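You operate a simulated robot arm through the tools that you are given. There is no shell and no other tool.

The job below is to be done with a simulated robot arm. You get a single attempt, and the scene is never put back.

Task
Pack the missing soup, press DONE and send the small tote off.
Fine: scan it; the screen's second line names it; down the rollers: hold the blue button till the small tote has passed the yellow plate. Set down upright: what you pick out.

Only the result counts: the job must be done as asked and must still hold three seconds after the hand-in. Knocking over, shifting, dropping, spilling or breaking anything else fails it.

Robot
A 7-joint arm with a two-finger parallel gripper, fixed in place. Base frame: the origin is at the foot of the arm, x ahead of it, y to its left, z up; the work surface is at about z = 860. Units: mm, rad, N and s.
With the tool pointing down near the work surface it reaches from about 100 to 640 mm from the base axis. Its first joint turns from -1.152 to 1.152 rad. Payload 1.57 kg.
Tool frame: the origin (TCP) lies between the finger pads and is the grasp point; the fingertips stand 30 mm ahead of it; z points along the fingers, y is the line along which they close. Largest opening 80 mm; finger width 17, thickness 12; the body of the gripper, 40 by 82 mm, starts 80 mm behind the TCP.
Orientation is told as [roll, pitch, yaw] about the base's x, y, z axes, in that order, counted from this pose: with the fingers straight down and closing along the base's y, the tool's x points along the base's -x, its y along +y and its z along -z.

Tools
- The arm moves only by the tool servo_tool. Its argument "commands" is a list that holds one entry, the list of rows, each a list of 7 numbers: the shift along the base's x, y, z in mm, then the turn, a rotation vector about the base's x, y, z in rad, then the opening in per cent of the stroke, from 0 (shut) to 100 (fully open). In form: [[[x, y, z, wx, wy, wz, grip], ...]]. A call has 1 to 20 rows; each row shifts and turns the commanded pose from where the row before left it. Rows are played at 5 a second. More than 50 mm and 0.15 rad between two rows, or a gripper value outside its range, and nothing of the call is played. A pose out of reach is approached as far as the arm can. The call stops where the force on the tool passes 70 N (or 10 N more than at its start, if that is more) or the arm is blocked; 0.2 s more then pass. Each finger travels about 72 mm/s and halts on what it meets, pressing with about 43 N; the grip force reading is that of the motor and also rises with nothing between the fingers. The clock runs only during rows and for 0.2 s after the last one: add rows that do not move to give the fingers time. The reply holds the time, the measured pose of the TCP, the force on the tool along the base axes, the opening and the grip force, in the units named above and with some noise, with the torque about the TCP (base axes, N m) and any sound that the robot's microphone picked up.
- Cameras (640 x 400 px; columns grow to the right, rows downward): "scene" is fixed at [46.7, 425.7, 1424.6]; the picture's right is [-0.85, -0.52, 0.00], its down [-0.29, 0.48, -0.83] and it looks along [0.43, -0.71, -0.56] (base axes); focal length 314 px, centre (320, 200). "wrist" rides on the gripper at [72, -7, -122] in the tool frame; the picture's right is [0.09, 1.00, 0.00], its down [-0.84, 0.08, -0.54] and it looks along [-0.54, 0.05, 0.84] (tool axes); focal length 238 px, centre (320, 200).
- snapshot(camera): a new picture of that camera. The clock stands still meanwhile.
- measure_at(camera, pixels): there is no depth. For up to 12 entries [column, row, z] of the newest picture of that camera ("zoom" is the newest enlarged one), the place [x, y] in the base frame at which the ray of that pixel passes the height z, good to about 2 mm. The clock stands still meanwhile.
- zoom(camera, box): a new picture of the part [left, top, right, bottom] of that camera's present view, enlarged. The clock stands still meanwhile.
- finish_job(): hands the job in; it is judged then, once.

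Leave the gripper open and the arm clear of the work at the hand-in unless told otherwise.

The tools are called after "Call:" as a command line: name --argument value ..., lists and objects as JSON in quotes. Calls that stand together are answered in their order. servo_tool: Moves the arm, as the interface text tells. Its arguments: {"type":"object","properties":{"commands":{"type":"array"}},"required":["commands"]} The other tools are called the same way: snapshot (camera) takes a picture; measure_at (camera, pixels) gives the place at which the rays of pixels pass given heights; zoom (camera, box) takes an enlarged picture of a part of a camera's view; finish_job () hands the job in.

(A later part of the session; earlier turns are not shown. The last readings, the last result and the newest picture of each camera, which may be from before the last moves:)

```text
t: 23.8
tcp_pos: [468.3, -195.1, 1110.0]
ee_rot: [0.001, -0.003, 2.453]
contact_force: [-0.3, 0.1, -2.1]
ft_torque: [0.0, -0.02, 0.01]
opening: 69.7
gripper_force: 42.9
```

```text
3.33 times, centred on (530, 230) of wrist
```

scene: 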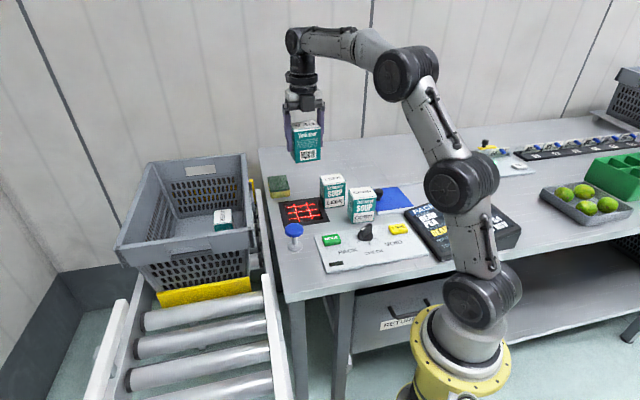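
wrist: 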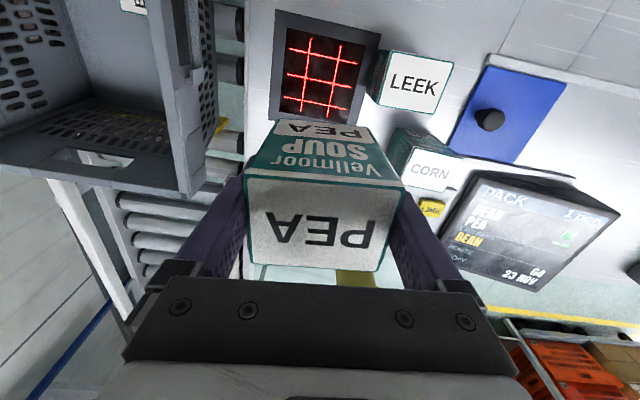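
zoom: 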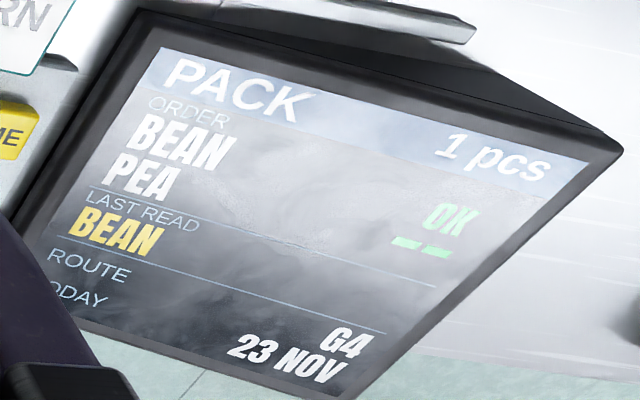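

The barcode is centred low on the back. I'll check what the dark box in front of the gripper body is before tilting.

Call:
zoom --camera "scene" --box '[260, 20, 360, 130]'

```text
3.64 times, centred on (310, 75) of scene
```

zoom: 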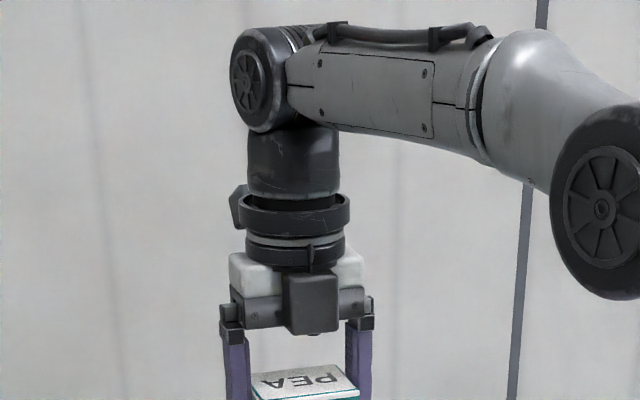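

That's just the gripper's motor housing. Now I'll tip the tool by about 60° around its closing axis so the back of PEA faces down, still high above the table.

Call:
servo_tool --commands '[[[0, 0, 0, -0.0945, -0.1157, 0, 50], [0, 0, 0, -0.0945, -0.1157, 0, 50], [0, 0, 0, -0.0945, -0.1157, 0, 50], [0, 0, 0, -0.0945, -0.1157, 0, 50], [0, 0, 0, -0.0945, -0.1157, 0, 50], [0, 0, 0, -0.0945, -0.1157, 0, 50], [0, 0, 0, -0.0945, -0.1157, 0, 50], [0, 0, 0, 0, 0, 0, 50]]]'

Call:
snapshot --camera "scene"

Call:
snapshot --camera "wrist"

```text
t: 25.6
tcp_pos: [468.8, -194.7, 1110.8]
ee_rot: [-0.013, 1.043, 2.445]
contact_force: [0.1, -0.6, -2.5]
ft_torque: [-0.02, -0.01, 0.02]
opening: 69.8
gripper_force: 43.0
```

```text
taken
```

scene: 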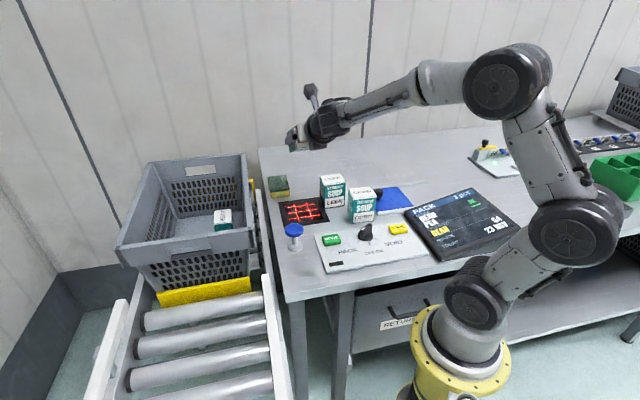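

```text
taken
```

wrist: 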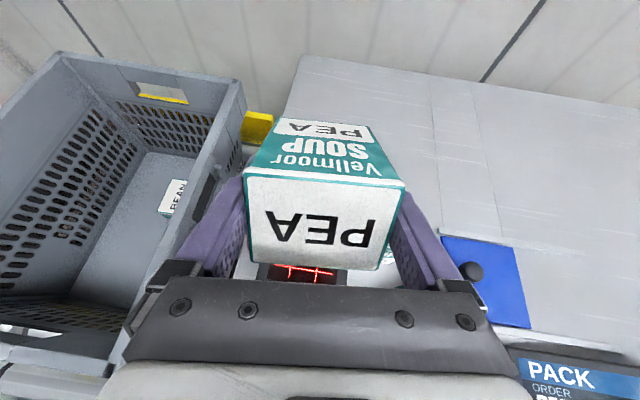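

The tilt worked; the arm is folded clear and the wrist camera is on top. I'll move PEA over the scanner centre and lower to TCP z≈1000 (barcode about 100 mm above the glass).

Call:
servo_tool --commands '[[[4, -2, -28, 0, 0, 0, 50], [4, -2, -28, 0, 0, 0, 50], [3, -1, -28, 0, 0, 0, 50], [0, 0, -26, 0, 0, 0, 50], [0, 0, 0, 0, 0, 0, 50], [0, 0, 0, 0, 0, 0, 50]]]'

Call:
snapshot --camera "scene"

```text
t: 27.0
tcp_pos: [480.4, -201.2, 1001.8]
ee_rot: [-0.01, 1.044, 2.445]
contact_force: [-0.2, 0.2, -1.8]
ft_torque: [0.0, -0.04, 0.04]
opening: 70.0
gripper_force: 43.1
```

```text
taken
```

scene: 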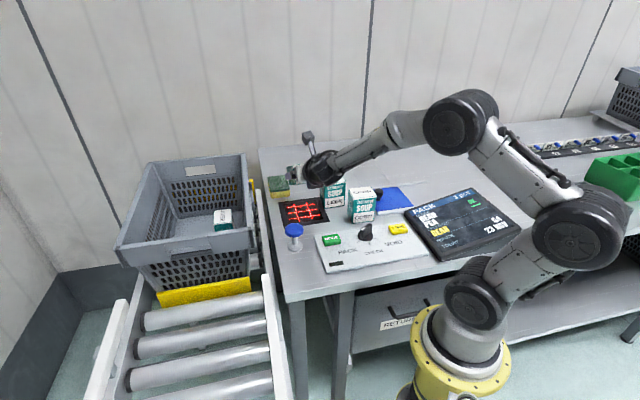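

No beep yet. I'll tip a further ~12° and lower gradually, watching for the sound.

Call:
servo_tool --commands '[[[0, 0, -10, -0.063, -0.0771, 0, 50], [0, 0, -10, -0.063, -0.0771, 0, 50], [0, 0, -10, 0, 0, 0, 50], [0, 0, 0, 0, 0, 0, 50], [0, 0, 0, 0, 0, 0, 50]]]'

Call:
snapshot --camera "scene"

Call:
zoom --camera "scene" --box '[250, 120, 380, 240]'

```text
t: 28.2
tcp_pos: [479.9, -201.0, 972.1]
ee_rot: [-0.019, 1.242, 2.438]
contact_force: [-0.2, 0.3, -3.0]
ft_torque: [0.02, 0.01, -0.02]
opening: 69.6
gripper_force: 43.2
```

```text
taken
```

scene: 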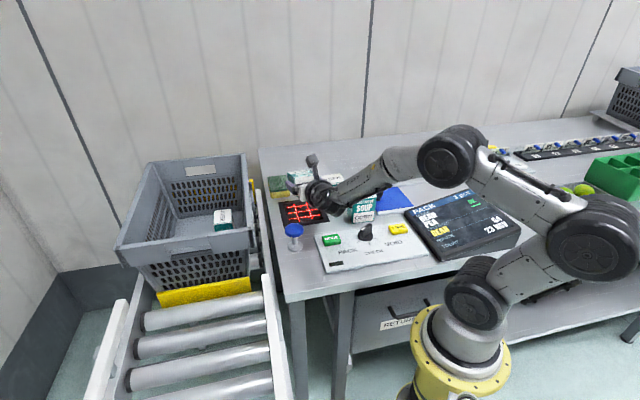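

```text
3.33 times, centred on (315, 180) of scene
```

zoom: 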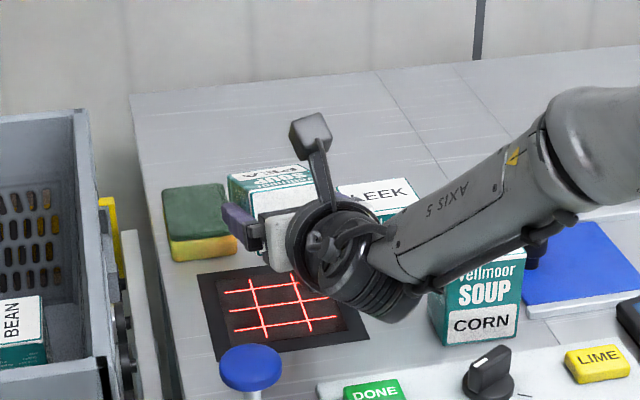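

Still no beep; the barcode is ~74 mm above the glass. Clearances to LEEK (~15 mm) and to the blue button are fine, so I'll lower another 25 mm slowly and tip a little more.

Call:
servo_tool --commands '[[[1, 1, -8, 0, 0, 0, 50], [1, 1, -8, 0, 0, 0, 50], [0, 0, -9, 0, 0, 0, 50], [0, 0, 0, -0.0315, -0.0386, 0, 50], [0, 0, 0, -0.0315, -0.0386, 0, 50], [0, 0, 0, 0, 0, 0, 50]]]'

Call:
snapshot --camera "scene"

Call:
zoom --camera "scene" --box '[250, 120, 380, 240]'

Call:
snapshot --camera "wrist"

```text
t: 29.6
tcp_pos: [481.9, -199.1, 946.7]
ee_rot: [-0.026, 1.342, 2.432]
contact_force: [-0.4, 0.6, -2.9]
ft_torque: [0.01, 0.01, 0.01]
opening: 69.6
gripper_force: 43.0
```

```text
taken
```

scene: 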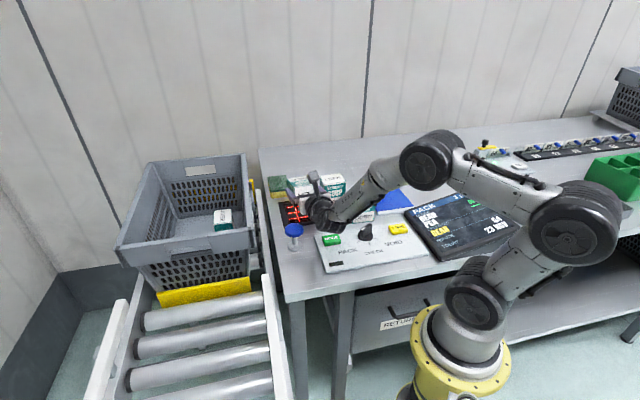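

```text
3.33 times, centred on (315, 180) of scene
```

zoom: 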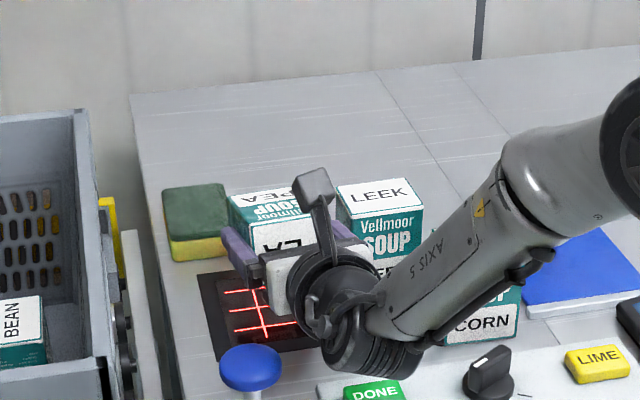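

```text
taken
```

wrist: 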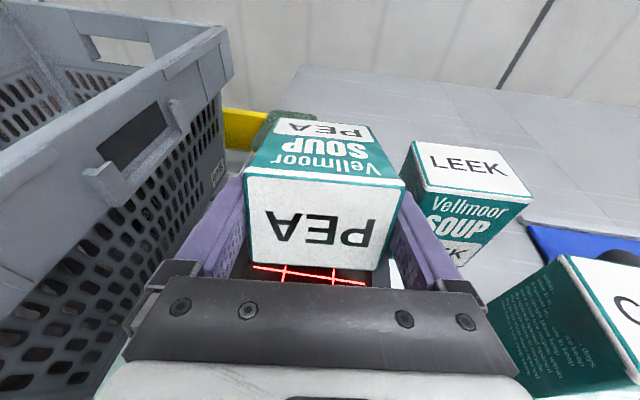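

No sound reported, but I'll check the screen in case the read happened silently.

Call:
zoom --camera "scene" --box '[400, 180, 530, 265]'

Call:
zoom --camera "scene" --box '[270, 165, 350, 250]'

```text
4.71 times, centred on (465, 222) of scene
```

zoom: 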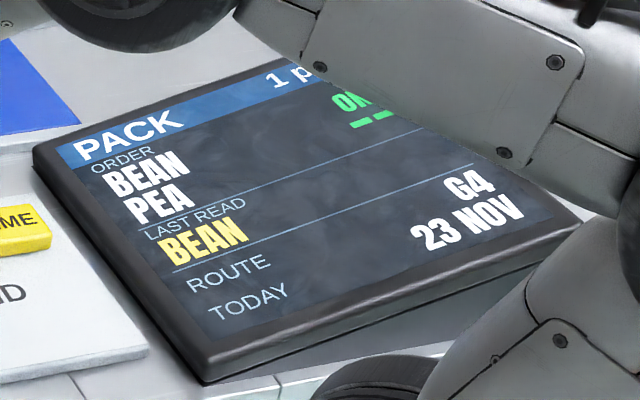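

```text
4.71 times, centred on (310, 208) of scene
```

zoom: 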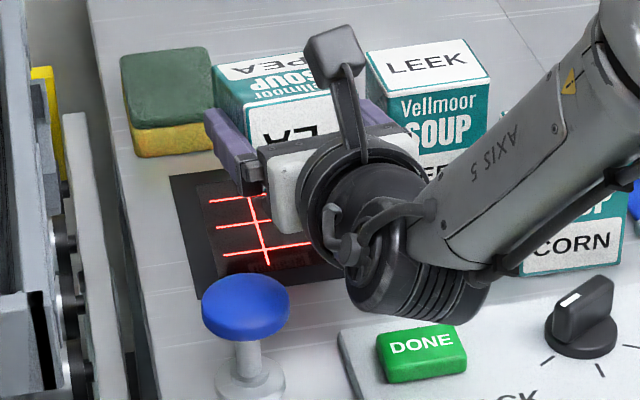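

The screen still shows PEA "–" and LAST READ BEAN, so it isn't read yet. I'll turn the heading a little (more clearance to LEEK and the blue button), centre the barcode, and lower further towards the glass.

Call:
servo_tool --commands '[[[-4, 1, 0, 0, 0, 0.05, 50], [-4, 1, 0, 0, 0, 0.05, 50], [-5, 1.5, 0, 0, 0, 0.05, 50], [0, 0, -7, 0, 0, 0, 50], [0, 0, -7, 0, 0, 0, 50], [0, 0, 0, 0, 0, 0, 50]]]'

Call:
snapshot --camera "scene"

Call:
zoom --camera "scene" --box '[260, 155, 370, 250]'

```text
t: 31.0
tcp_pos: [468.9, -195.2, 931.8]
ee_rot: [-0.025, 1.342, 2.58]
contact_force: [-0.9, 0.9, -2.7]
ft_torque: [0.01, 0.03, 0.02]
opening: 69.9
gripper_force: 42.5
```

```text
taken
```

scene: 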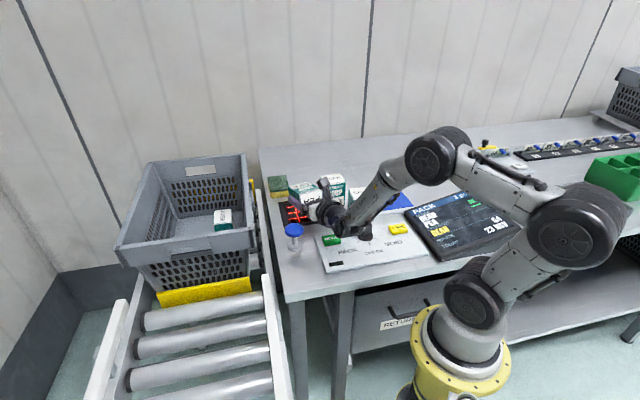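

```text
4.21 times, centred on (315, 202) of scene
```

zoom: 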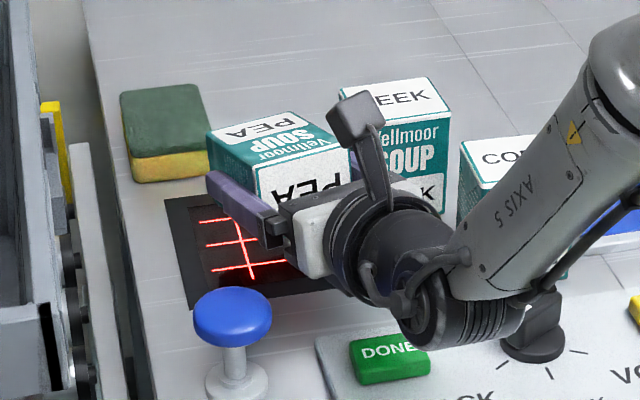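

Before going lower I'll check how close the wrist housing is to the dial knob: dial at scene (365,232), ribbed housing at about (350,231).

Call:
measure_at --camera "scene" --pixels '[[365.5, 231.7, 880], [365.5, 231.7, 900], [351, 236, 900], [351, 236, 930], [351, 236, 960], [362, 228, 930], [362, 228, 960], [340, 210, 980], [340, 210, 1000]]'

Call:
snapshot --camera "wrist"

```text
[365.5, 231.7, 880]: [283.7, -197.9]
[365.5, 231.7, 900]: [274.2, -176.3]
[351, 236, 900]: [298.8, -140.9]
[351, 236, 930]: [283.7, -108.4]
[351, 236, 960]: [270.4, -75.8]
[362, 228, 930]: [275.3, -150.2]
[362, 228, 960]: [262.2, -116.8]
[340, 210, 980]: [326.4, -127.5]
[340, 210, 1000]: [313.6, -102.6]
```

```text
taken
```

wrist: 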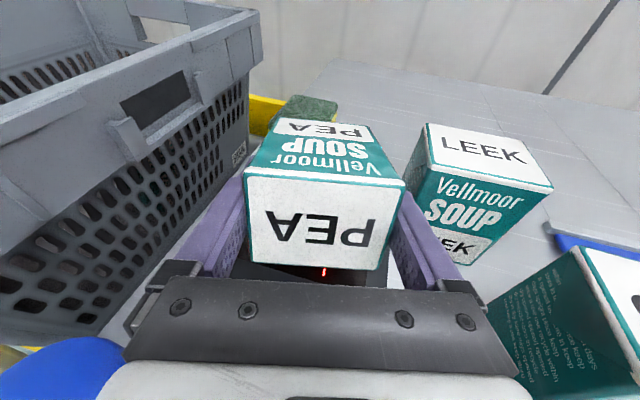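

The barcode is ~37 mm above the glass and still unread. Clearances look good, so I'll lower another 14 mm in small steps.

Call:
servo_tool --commands '[[[0, 0, -5, 0, 0, 0, 50], [0, 0, -5, 0, 0, 0, 50], [0, 0, -4, 0, 0, 0, 50], [0, 0, 0, 0, 0, 0, 50], [0, 0, 0, 0, 0, 0, 50]]]'

```text
t: 32.2
tcp_pos: [469.0, -195.9, 917.9]
ee_rot: [-0.025, 1.342, 2.579]
contact_force: [-0.2, 0.1, -3.5]
ft_torque: [0.01, 0.01, -0.01]
opening: 69.5
gripper_force: 42.8
```

Not read at 20 mm with a 13° residual tilt. I'll raise and bring the back face almost exactly horizontal, in case the reading angle matters.

Call:
servo_tool --commands '[[[0, 0, 14, 0, 0, 0, 50], [0, 0, 13, 0, 0, 0, 50], [0, 0, 0, -0.0453, -0.0719, 0, 50], [0, 0, 0, -0.0453, -0.0719, 0, 50], [0, 0, 0, 0, 0, 0, 50], [0, 0, 0, 0, 0, 0, 50]]]'

Call:
snapshot --camera "scene"

Call:
zoom --camera "scene" --box '[260, 155, 370, 250]'

```text
t: 33.6
tcp_pos: [468.3, -195.7, 944.3]
ee_rot: [-0.019, 1.513, 2.587]
contact_force: [0.3, 0.1, -2.1]
ft_torque: [0.02, 0.03, 0.01]
opening: 69.5
gripper_force: 42.5
```

```text
taken
```

scene: 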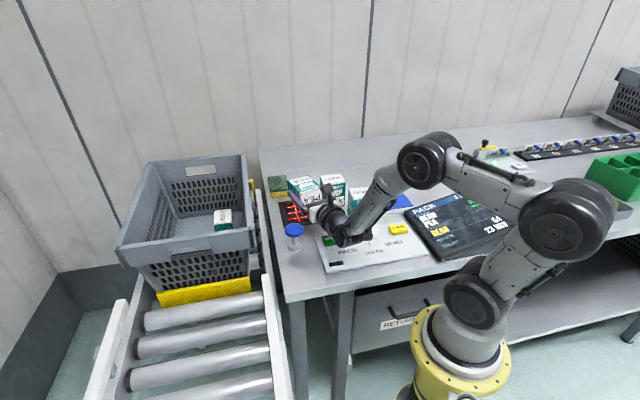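

```text
4.21 times, centred on (315, 202) of scene
```

zoom: 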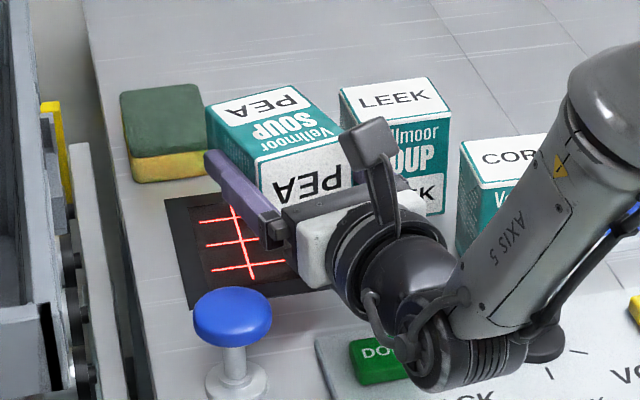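

The back is now within 3° of level, ~55 mm above the glass. Perhaps it needs dwell time, so I'll hold still for a moment here.

Call:
servo_tool --commands '[[[0, 0, 0, 0, 0, 0, 50], [0, 0, 0, 0, 0, 0, 50], [0, 0, 0, 0, 0, 0, 50], [0, 0, 0, 0, 0, 0, 50], [0, 0, 0, 0, 0, 0, 50], [0, 0, 0, 0, 0, 0, 50], [0, 0, 0, 0, 0, 0, 50]]]'

Call:
snapshot --camera "wrist"

Call:
zoom --camera "scene" --box '[400, 180, 530, 265]'

```text
t: 35.2
tcp_pos: [467.8, -195.4, 946.0]
ee_rot: [-0.021, 1.512, 2.587]
contact_force: [-0.6, -0.5, -3.0]
ft_torque: [0.01, 0.04, -0.03]
opening: 69.9
gripper_force: 43.1
```

```text
taken
```

wrist: 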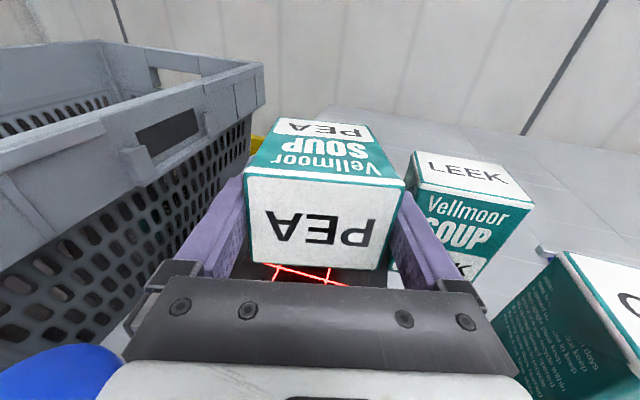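

```text
4.71 times, centred on (465, 222) of scene
```

zoom: 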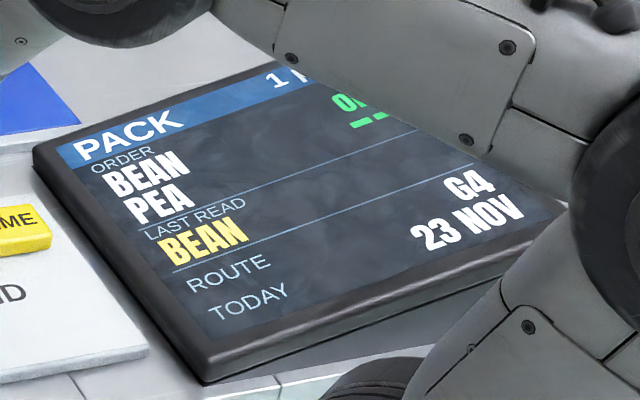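

I'll verify the geometry: where on the glass are the red lines that I see at wrist (272,266), (325,280), and where are the carton's corners in the scene view.

Call:
measure_at --camera "wrist" --pixels '[[272, 266, 862], [325, 280, 862], [330, 268, 862], [250, 280, 862], [385, 290, 862]]'

Call:
measure_at --camera "scene" --pixels '[[288, 180.5, 971], [307, 175, 971], [322.5, 201, 971], [302, 203, 971], [299.5, 212, 862], [288, 215, 862]]'

```text
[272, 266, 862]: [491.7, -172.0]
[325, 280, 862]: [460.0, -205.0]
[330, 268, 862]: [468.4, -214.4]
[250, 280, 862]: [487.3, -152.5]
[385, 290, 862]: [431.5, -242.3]
```

```text
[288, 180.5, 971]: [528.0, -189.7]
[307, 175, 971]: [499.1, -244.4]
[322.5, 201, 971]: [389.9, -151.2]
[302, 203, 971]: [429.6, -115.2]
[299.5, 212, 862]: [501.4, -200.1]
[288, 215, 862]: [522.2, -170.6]
```

The geometry confirms the barcode is above the glass centre. I'll tip back slightly to 80° (for clearance over DONE), lower to ~25 mm above the glass, and dwell there.

Call:
servo_tool --commands '[[[0, 0, 0, 0.0624, 0.099, 0, 50], [0, 0, -9, 0, 0, 0, 50], [0, 0, -9, 0, 0, 0, 50], [0, 0, -9, 0, 0, 0, 50], [0, 0, 0, 0, 0, 0, 50], [0, 0, 0, 0, 0, 0, 50], [0, 0, 0, 0, 0, 0, 50], [0, 0, 0, 0, 0, 0, 50], [0, 0, 0, 0, 0, 0, 50], [0, 0, 0, 0, 0, 0, 50], [0, 0, 0, 0, 0, 0, 50]]]'

Call:
zoom --camera "scene" --box '[260, 155, 370, 250]'

```text
t: 37.6
tcp_pos: [467.7, -196.9, 918.7]
ee_rot: [-0.025, 1.397, 2.581]
contact_force: [0.1, 0.0, -3.1]
ft_torque: [0.01, -0.01, 0.04]
opening: 69.8
gripper_force: 43.0
```

```text
4.21 times, centred on (315, 202) of scene
```

zoom: 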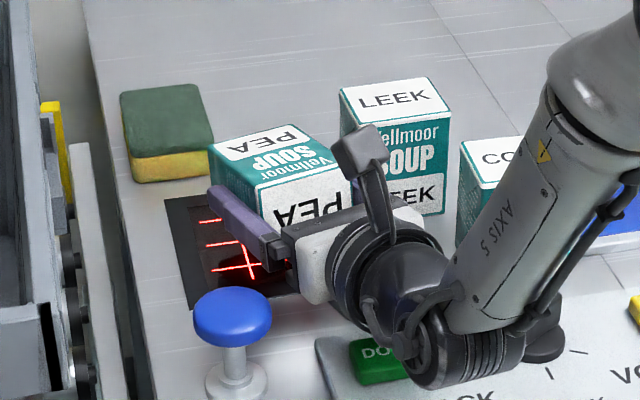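

No sound in the reply. I'll look at the screen and the wrist view once more at this pose.

Call:
zoom --camera "scene" --box '[400, 180, 530, 265]'

Call:
snapshot --camera "wrist"

Call:
snapshot --camera "scene"

```text
4.71 times, centred on (465, 222) of scene
```

zoom: 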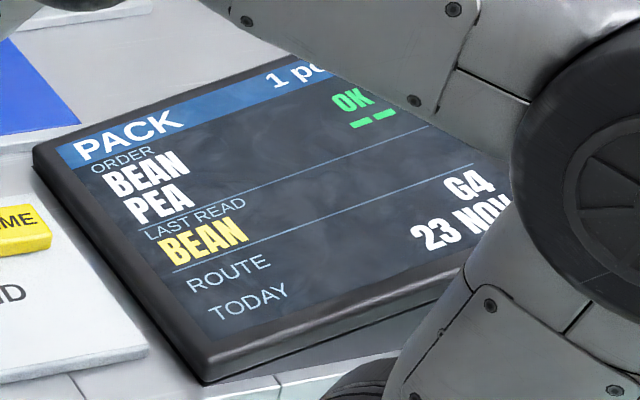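

```text
taken
```

wrist: 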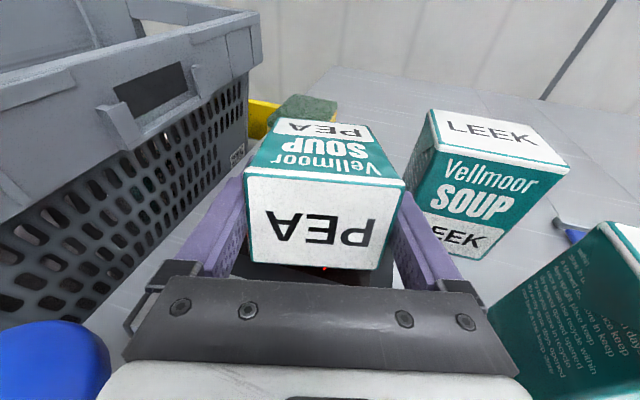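

```text
taken
```

scene: 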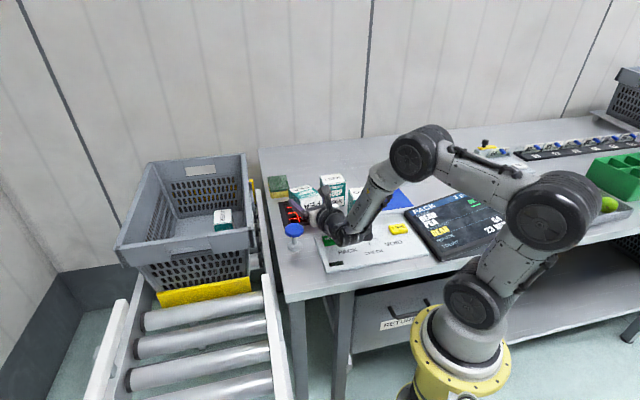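

Still unread. I'll test the upper range: raise a bit, level the back face, then rise slowly through 60–160 mm above the glass and listen.

Call:
servo_tool --commands '[[[0, 0, 15, 0, 0, 0, 50], [0, 0, 20, 0, 0, 0, 50], [0, 0, 5, -0.0668, -0.106, 0, 50], [0, 0, 5, -0.0214, -0.0339, 0, 50], [0, 0, 0, 0, 0, 0, 50], [0, 0, 10, 0, 0, 0, 50], [0, 0, 0, 0, 0, 0, 50], [0, 0, 10, 0, 0, 0, 50], [0, 0, 0, 0, 0, 0, 50], [0, 0, 10, 0, 0, 0, 50], [0, 0, 0, 0, 0, 0, 50], [0, 0, 10, 0, 0, 0, 50], [0, 0, 0, 0, 0, 0, 50], [0, 0, 10, 0, 0, 0, 50], [0, 0, 0, 0, 0, 0, 50], [0, 0, 10, 0, 0, 0, 50], [0, 0, 0, 0, 0, 0, 50], [0, 0, 10, 0, 0, 0, 50], [0, 0, 0, 0, 0, 0, 50], [0, 0, 0, 0, 0, 0, 50]]]'

Call:
snapshot --camera "scene"

Call:
zoom --camera "scene" --box '[260, 120, 400, 250]'

```text
t: 41.8
tcp_pos: [467.8, -195.8, 1032.6]
ee_rot: [0.031, 1.561, 2.636]
contact_force: [-0.2, -0.3, -2.1]
ft_torque: [0.02, 0.01, 0.02]
opening: 69.7
gripper_force: 43.3
```

```text
taken
```

scene: 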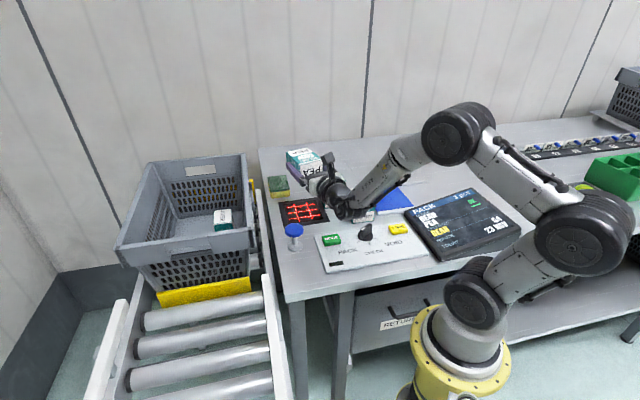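

```text
3.08 times, centred on (330, 185) of scene
```

zoom: 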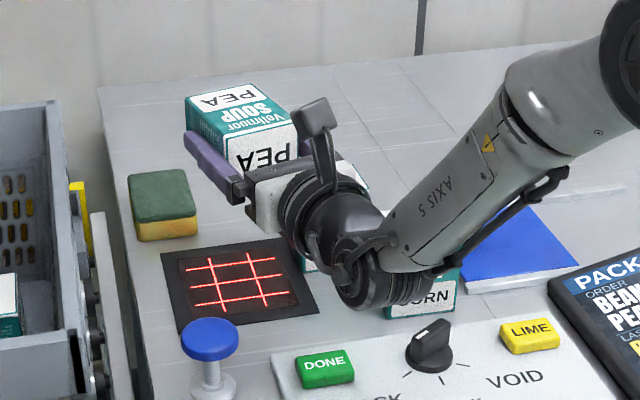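

Nothing read between 65 and 145 mm either. Let me look at the scanner glass itself closely for a smudge or cover, and re-read the screen.

Call:
zoom --camera "scene" --box '[270, 185, 345, 240]'

Call:
zoom --camera "scene" --box '[400, 180, 530, 265]'

Call:
zoom --camera "scene" --box '[310, 215, 440, 290]'

```text
7.27 times, centred on (308, 212) of scene
```

zoom: 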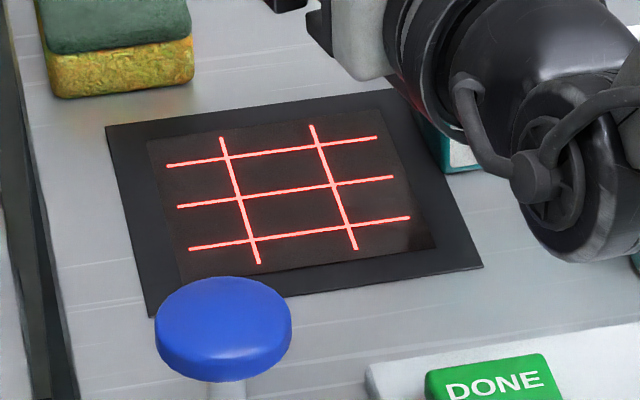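

```text
4.71 times, centred on (465, 222) of scene
```

zoom: 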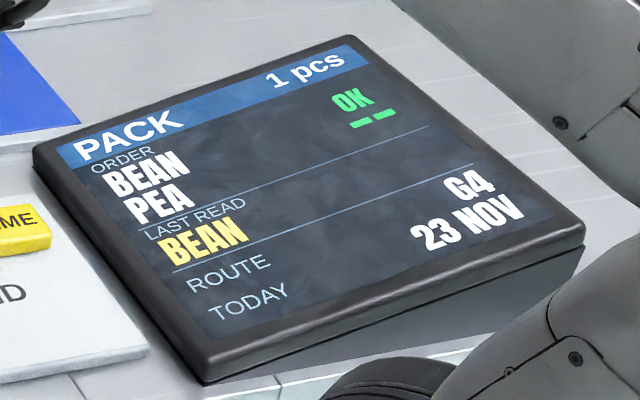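

```text
4.92 times, centred on (375, 252) of scene
```

zoom: 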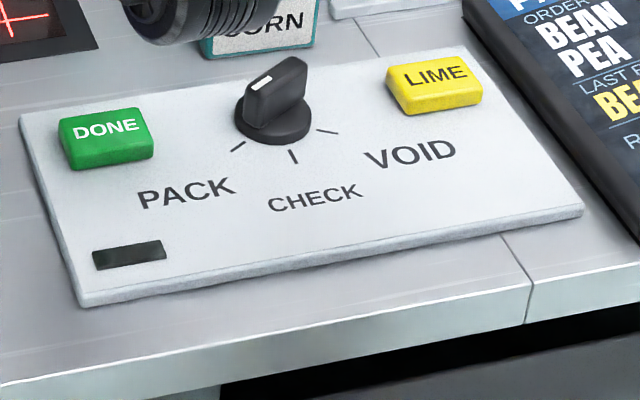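

The glass is clean and the dial is on PACK. The remaining option is a very short reading distance. I'll tip back to 77° (keeps the wrist clear of DONE), then lower until the barcode is ~10 mm above the glass.

Call:
servo_tool --commands '[[[0, 0, 0, 0.0536, 0.0903, 0, 50], [0, 0, 0, 0.0536, 0.0903, 0, 50], [0, 0, -30, 0, 0, 0, 50], [0, 0, -30, 0, 0, 0, 50], [0, 0, -30, 0, 0, 0, 50], [0, 0, -18, 0, 0, 0, 50], [0, 0, -5, 0, 0, 0, 50], [0, 0, 0, 0, 0, 0, 50], [0, 0, -5, 0, 0, 0, 50], [0, 0, 0, 0, 0, 0, 50], [0, 0, -5, 0, 0, 0, 50], [0, 0, 0, 0, 0, 0, 50], [0, 0, 0, 0, 0, 0, 50]]]'

Call:
zoom --camera "scene" --box '[260, 155, 370, 250]'

```text
t: 44.6
tcp_pos: [468.9, -194.8, 908.6]
ee_rot: [0.0, 1.351, 2.605]
contact_force: [0.4, -0.1, -2.7]
ft_torque: [0.01, 0.03, -0.03]
opening: 69.8
gripper_force: 43.3
```

```text
4.21 times, centred on (315, 202) of scene
```

zoom: 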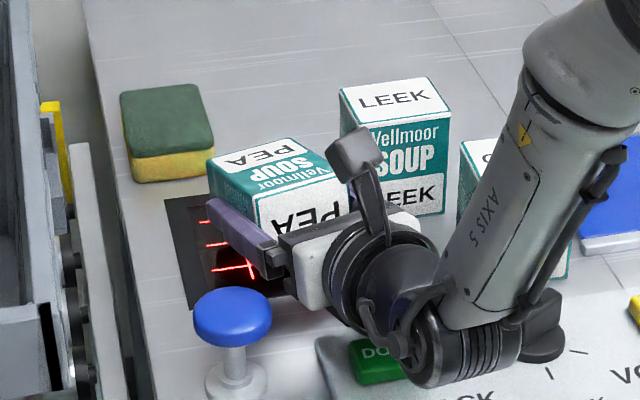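

Still nothing at 10 mm. I'll rise again and try with the barcode squared to the red grid (heading −45°) and level, then sweep it across the window.

Call:
servo_tool --commands '[[[0, 0, 22, 0, 0, 0, 50], [0, 0, 22, 0, 0, 0, 50], [0, 2, 0, 0, 0, -0.085, 50], [0, 2, 0, 0, 0, -0.085, 50], [0, 2, 0, 0, 0, -0.08, 50], [0, 2, 0, -0.0672, -0.0672, 0, 50], [0, 0, 0, -0.0672, -0.0672, 0, 50], [0, 0, -4, 0, 0, 0, 50], [0, 0, 0, 0, 0, 0, 50], [0, 0, 0, 0, 0, 0, 50], [0, 0, 0, 0, 0, 0, 50], [0, 0, 0, 0, 0, 0, 50]]]'

Call:
snapshot --camera "scene"

Call:
zoom --camera "scene" --box '[260, 155, 370, 250]'

```text
t: 47.2
tcp_pos: [468.6, -185.5, 950.5]
ee_rot: [0.003, 1.541, 2.361]
contact_force: [0.2, -0.4, -1.7]
ft_torque: [0.04, 0.05, 0.02]
opening: 69.8
gripper_force: 43.1
```

```text
taken
```

scene: 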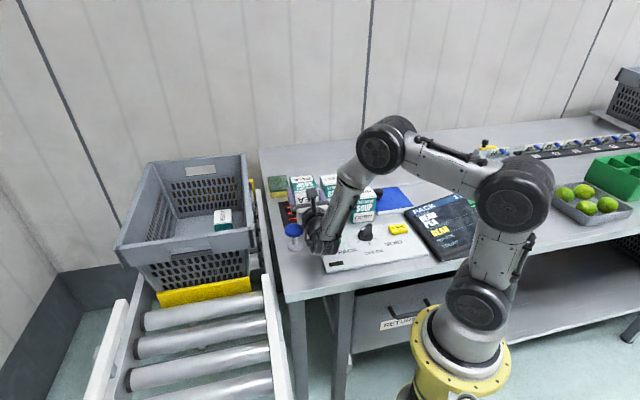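

```text
4.21 times, centred on (315, 202) of scene
```

zoom: 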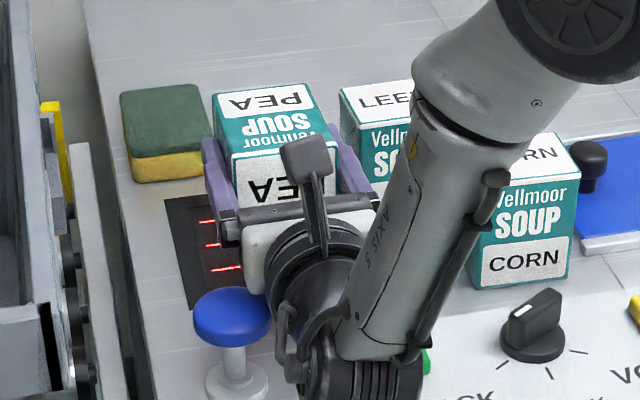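

Still no read while squared and level at ~56 mm. I'll rise ~25 mm so nothing can be touched and sweep the barcode across the whole window in both directions.

Call:
servo_tool --commands '[[[0, 0, 25, 0, 0, 0, 50], [10, 10, 0, 0, 0, 0, 50], [10, 10, 0, 0, 0, 0, 50], [10, 10, 0, 0, 0, 0, 50], [-10, -10, 0, 0, 0, 0, 50], [-10, -10, 0, 0, 0, 0, 50], [-10, -10, 0, 0, 0, 0, 50], [-10, -10, 0, 0, 0, 0, 50], [-10, -10, 0, 0, 0, 0, 50], [10, 10, 0, 0, 0, 0, 50], [10, 10, 0, 0, 0, 0, 50], [10, -10, 0, 0, 0, 0, 50], [10, -10, 0, 0, 0, 0, 50], [10, -10, 0, 0, 0, 0, 50], [-10, 10, 0, 0, 0, 0, 50], [-10, 10, 0, 0, 0, 0, 50], [-10, 10, 0, 0, 0, 0, 50], [-10, 10, 0, 0, 0, 0, 50], [-10, 10, 0, 0, 0, 0, 50], [-10, 10, 0, 0, 0, 0, 50]]]'

Call:
snapshot --camera "scene"

Call:
snapshot --camera "wrist"

```text
t: 51.4
tcp_pos: [438.6, -158.6, 974.6]
ee_rot: [0.018, 1.54, 2.377]
contact_force: [0.3, -0.7, -2.1]
ft_torque: [0.04, -0.03, 0.01]
opening: 69.7
gripper_force: 43.1
```

```text
taken
```

scene: 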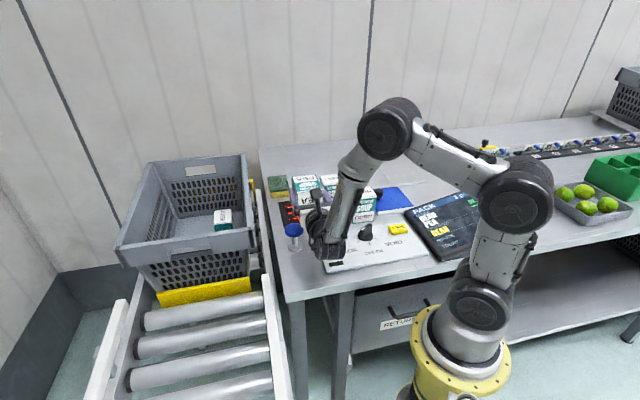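

```text
taken
```

wrist: 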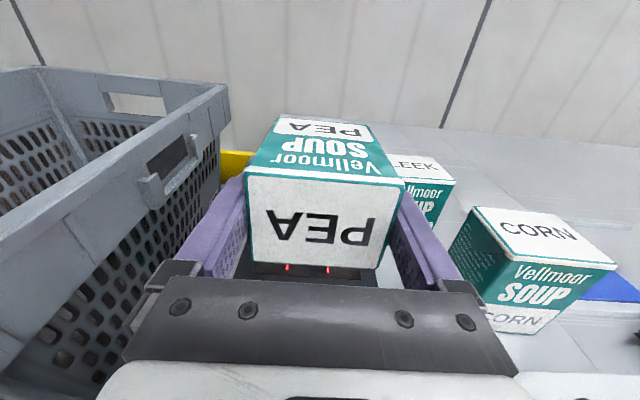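

No read anywhere in the sweep. I'll try a long dwell close to the glass: heading −38°, 80° tilt, barcode ~25 mm above the centre, for about 3 s.

Call:
servo_tool --commands '[[[10, -11, 0, 0, 0, 0.06, 50], [10, -11, 0, 0, 0, 0.06, 50], [11.4, -11.4, 0, 0.088, 0.1127, 0, 50], [0, 0, -20, 0, 0, 0, 50], [0, 0, -20, 0, 0, 0, 50], [0, 0, -16, 0, 0, 0, 50], [0, 0, 0, 0, 0, 0, 50], [0, 0, 0, 0, 0, 0, 50], [0, 0, 0, 0, 0, 0, 50], [0, 0, 0, 0, 0, 0, 50], [0, 0, 0, 0, 0, 0, 50], [0, 0, 0, 0, 0, 0, 50], [0, 0, 0, 0, 0, 0, 50], [0, 0, 0, 0, 0, 0, 50], [0, 0, 0, 0, 0, 0, 50], [0, 0, 0, 0, 0, 0, 50], [0, 0, 0, 0, 0, 0, 50], [0, 0, 0, 0, 0, 0, 50], [0, 0, 0, 0, 0, 0, 50], [0, 0, 0, 0, 0, 0, 50]]]'

Call:
snapshot --camera "wrist"

Call:
zoom --camera "scene" --box '[400, 180, 530, 265]'

Call:
zoom --camera "scene" --box '[260, 155, 370, 250]'

```text
t: 55.6
tcp_pos: [469.4, -189.8, 918.7]
ee_rot: [0.003, 1.398, 2.48]
contact_force: [0.5, -0.3, -2.3]
ft_torque: [0.06, 0.04, 0.03]
opening: 69.7
gripper_force: 42.9
```

```text
taken
```

wrist: 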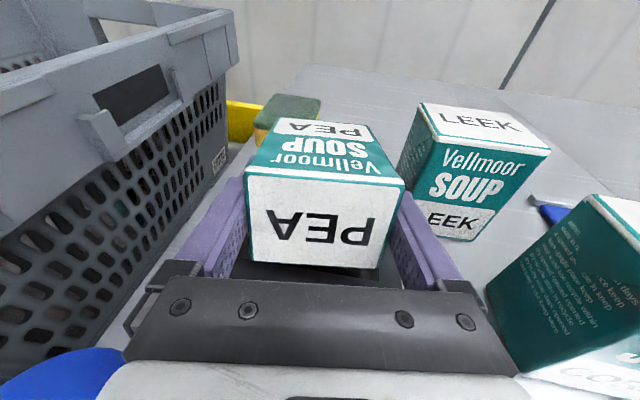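

```text
4.71 times, centred on (465, 222) of scene
```

zoom: 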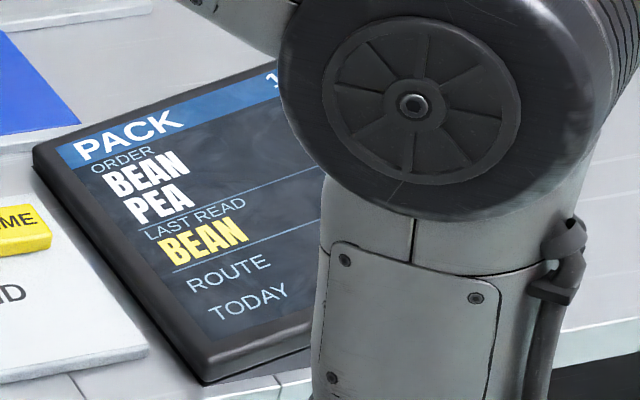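

```text
4.21 times, centred on (315, 202) of scene
```

zoom: 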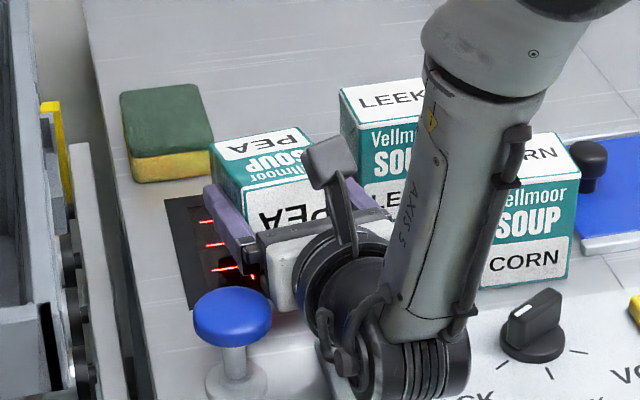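

Not read in 3 s either. Next I'll test the bottom face: rise, tip the tool back to vertical, and hover PEA upright over the glass.

Call:
servo_tool --commands '[[[0, 0, 30, 0, 0, 0, 50], [0, 0, 40, 0, 0, 0, 50], [2.4, -2, 0, 0.0859, 0.1104, 0, 50], [2.4, -2, 0, 0.0859, 0.1104, 0, 50], [2.4, -2, 0, 0.0859, 0.1104, 0, 50], [2.4, -2, 0, 0.0859, 0.1104, 0, 50], [2.4, -2, 0, 0.0859, 0.1104, 0, 50], [2.4, -2, 0, 0.0859, 0.1104, 0, 50], [2.4, -2, 0, 0.0859, 0.1104, 0, 50], [2.4, -2, 0, 0.0859, 0.1104, 0, 50], [2.4, -2, 0, 0.0859, 0.1104, 0, 50], [2, -2, 0, 0.0859, 0.1104, 0, 50], [0, 0, -15, 0, 0, 0, 50], [0, 0, 0, 0, 0, 0, 50], [0, 0, -15, 0, 0, 0, 50], [0, 0, 0, 0, 0, 0, 50], [0, 0, -10, 0, 0, 0, 50], [0, 0, 0, 0, 0, 0, 50], [0, 0, 0, 0, 0, 0, 50], [0, 0, 0, 0, 0, 0, 50]]]'

Call:
snapshot --camera "scene"

Call:
snapshot --camera "wrist"

```text
t: 59.8
tcp_pos: [491.8, -215.0, 948.7]
ee_rot: [0.029, 0.077, 2.478]
contact_force: [0.5, -0.7, -2.7]
ft_torque: [-0.02, -0.01, -0.01]
opening: 69.7
gripper_force: 42.8
out of reach, approached as far as the arm can: row 8
```

```text
taken
```

scene: 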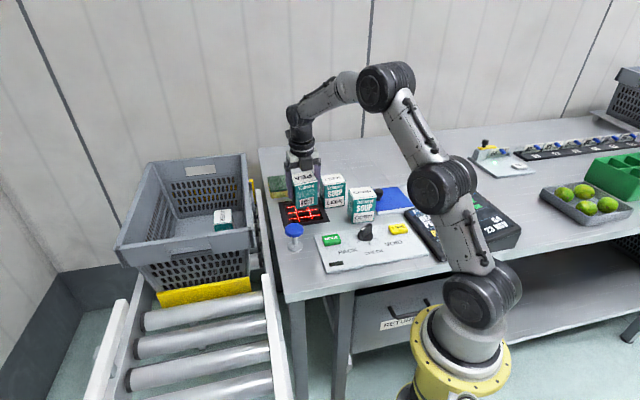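

```text
taken
```

wrist: 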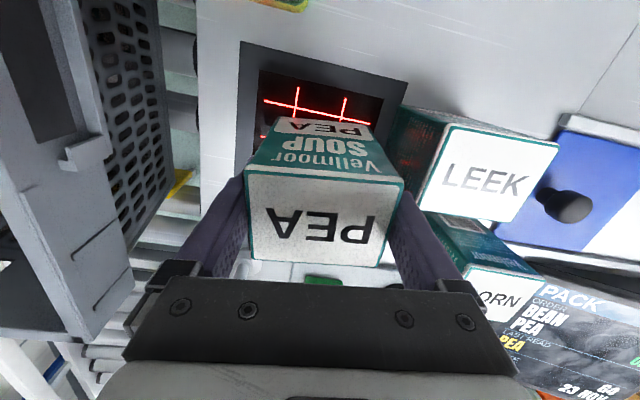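

The tablet in the wrist view may now read PEA in yellow (around 510,342). I'll zoom there.

Call:
zoom --camera "wrist" --box '[480, 270, 640, 400]'

Call:
zoom --camera "scene" --box '[250, 130, 380, 250]'

Call:
zoom --camera "scene" --box '[400, 180, 530, 265]'

```text
3.08 times, centred on (560, 335) of wrist
```

zoom: 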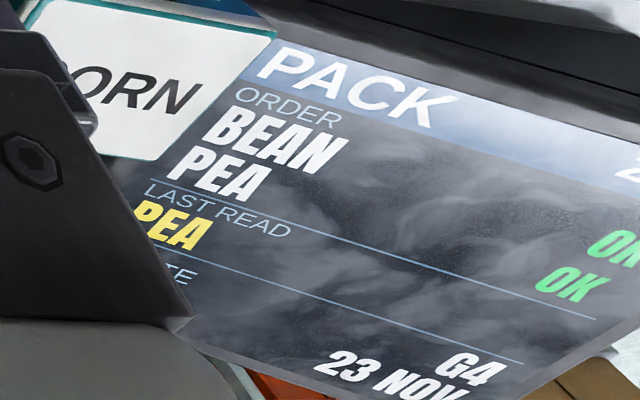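

```text
3.33 times, centred on (315, 190) of scene
```

zoom: 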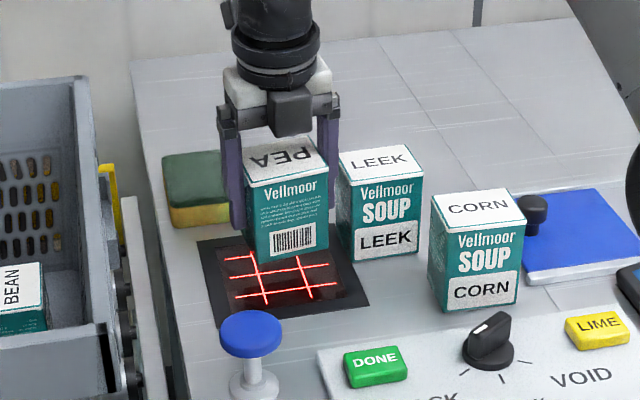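

```text
4.71 times, centred on (465, 222) of scene
```

zoom: 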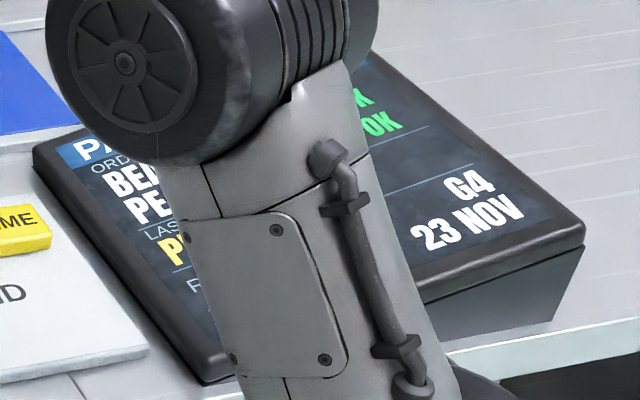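

The screen now shows LAST READ: PEA with OK on both lines – the scan registered. Now I'll correct the small residual tilt and lift straight up away from the scanner.

Call:
servo_tool --commands '[[[0, 2, 30, 0, 0, 0, 50], [0, 3, 40, 0.035, 0.0215, 0, 50], [0, 0, 40, 0.035, 0.0215, 0, 50], [0, 0, 20, 0, 0, 0, 50], [0, 0, 0, 0, 0, 0, 50]]]'

Call:
snapshot --camera "scene"

Call:
snapshot --camera "wrist"

```text
t: 61.0
tcp_pos: [492.0, -209.9, 1079.0]
ee_rot: [0.0, -0.002, 2.477]
contact_force: [1.7, -0.2, -3.4]
ft_torque: [0.02, -0.01, 0.03]
opening: 69.7
gripper_force: 43.1
```

```text
taken
```

scene: 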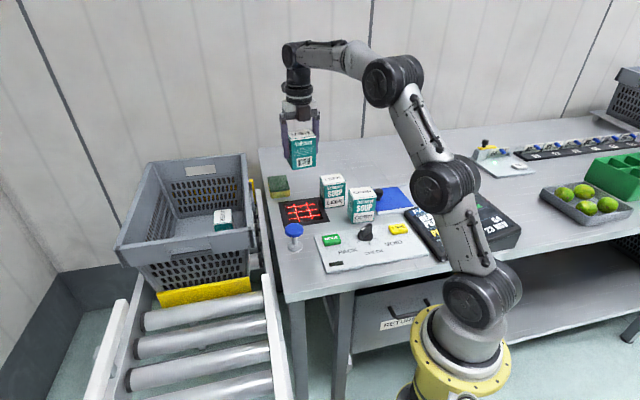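

```text
taken
```

wrist: 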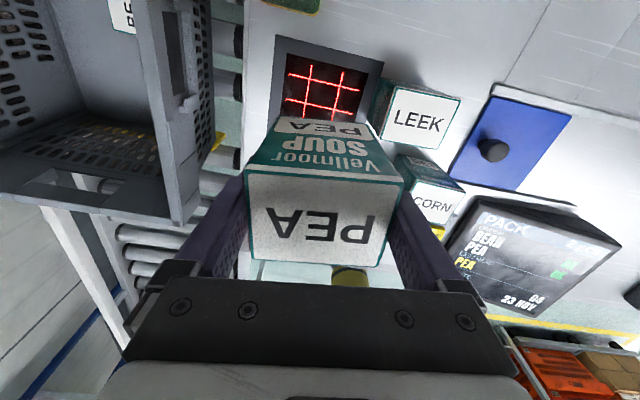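

PEA is upright and clear of the scanner. I'll check the piece count on the screen.

Call:
zoom --camera "wrist" --box '[440, 190, 640, 330]'

Call:
zoom --camera "scene" --box '[110, 140, 310, 320]'

```text
2.86 times, centred on (540, 260) of wrist
```

zoom: 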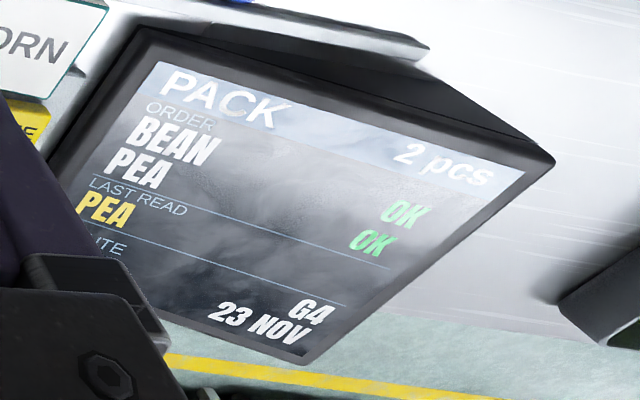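

```text
2.22 times, centred on (210, 230) of scene
```

zoom: 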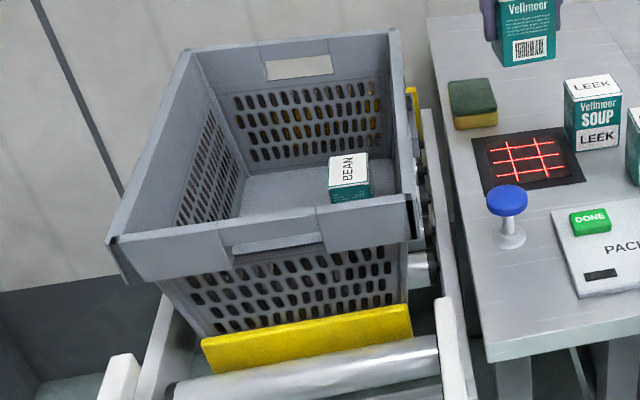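

"2 pcs", both OK. Now I'll carry PEA over the near corner of the tote at about (585,-15,1065), turning to yaw 2.356 so the tool lines up with the tote and the wrist camera points into the tote.

Call:
servo_tool --commands '[[[18, 38, 0, 0, 0, -0.03, 50], [18, 38, 0, 0, 0, -0.03, 50], [18, 38, 0, 0, 0, -0.03, 50], [18, 38, -5, 0, 0, -0.031, 50], [18, 38, -5, 0, 0, 0, 50], [0, 0, 0, 0, 0, 0, 50]]]'

Call:
snapshot --camera "wrist"

Call:
snapshot --camera "scene"

```text
t: 62.4
tcp_pos: [581.1, -19.9, 1069.3]
ee_rot: [0.0, 0.0, 2.356]
contact_force: [0.5, 0.1, -2.7]
ft_torque: [-0.02, -0.02, 0.02]
opening: 69.9
gripper_force: 42.9
```

```text
taken
```

wrist: 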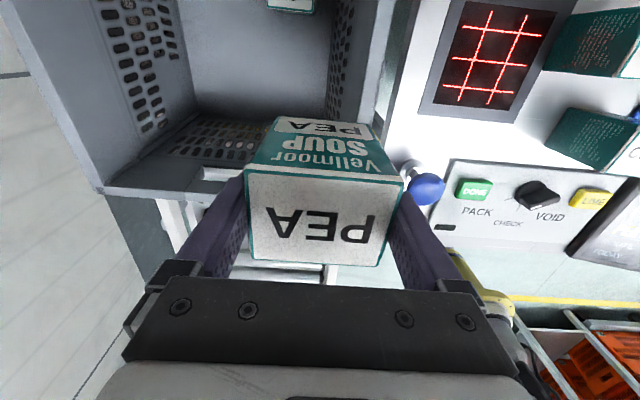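

```text
taken
```

scene: 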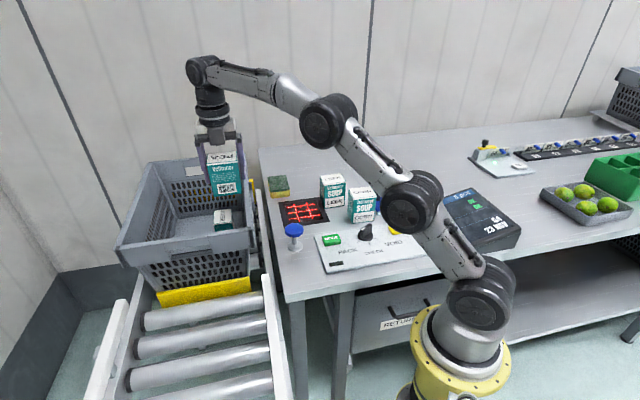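

I'll zoom in on the tote interior in this view to get the inner walls and floor edges.

Call:
zoom --camera "wrist" --box '[90, 0, 420, 240]'

```text
1.67 times, centred on (255, 120) of wrist
```

zoom: 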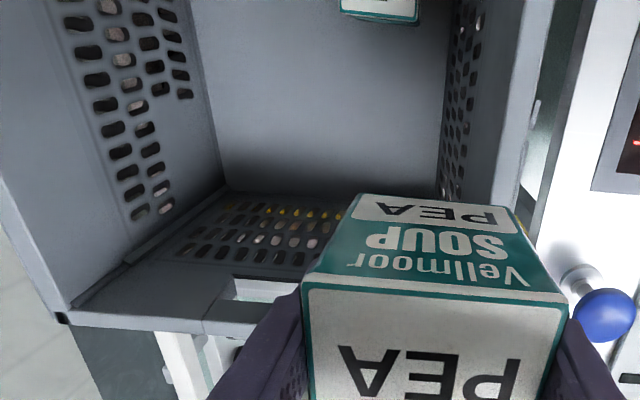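

Now I'll measure the floor edges (wrist 196,114 / 177,2 / 326,111 / 333,2 / 276,117 at floor level) and the right wall's inner rim edge (378,2 / 357,120 at rim height).

Call:
measure_at --camera "wrist" --pixels '[[196.2, 114, 757], [177, 2, 757], [325.8, 111, 757], [333, 2, 757], [276, 117, 757], [378, 2, 945], [357, 120, 945], [401, 2, 945], [130, 192, 945], [196.2, 114, 770]]'

```text
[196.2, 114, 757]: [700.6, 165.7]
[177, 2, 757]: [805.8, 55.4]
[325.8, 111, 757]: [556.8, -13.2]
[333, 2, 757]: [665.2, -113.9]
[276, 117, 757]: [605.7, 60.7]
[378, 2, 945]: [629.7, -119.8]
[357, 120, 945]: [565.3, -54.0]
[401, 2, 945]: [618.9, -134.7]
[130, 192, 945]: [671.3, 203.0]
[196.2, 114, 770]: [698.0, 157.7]
```

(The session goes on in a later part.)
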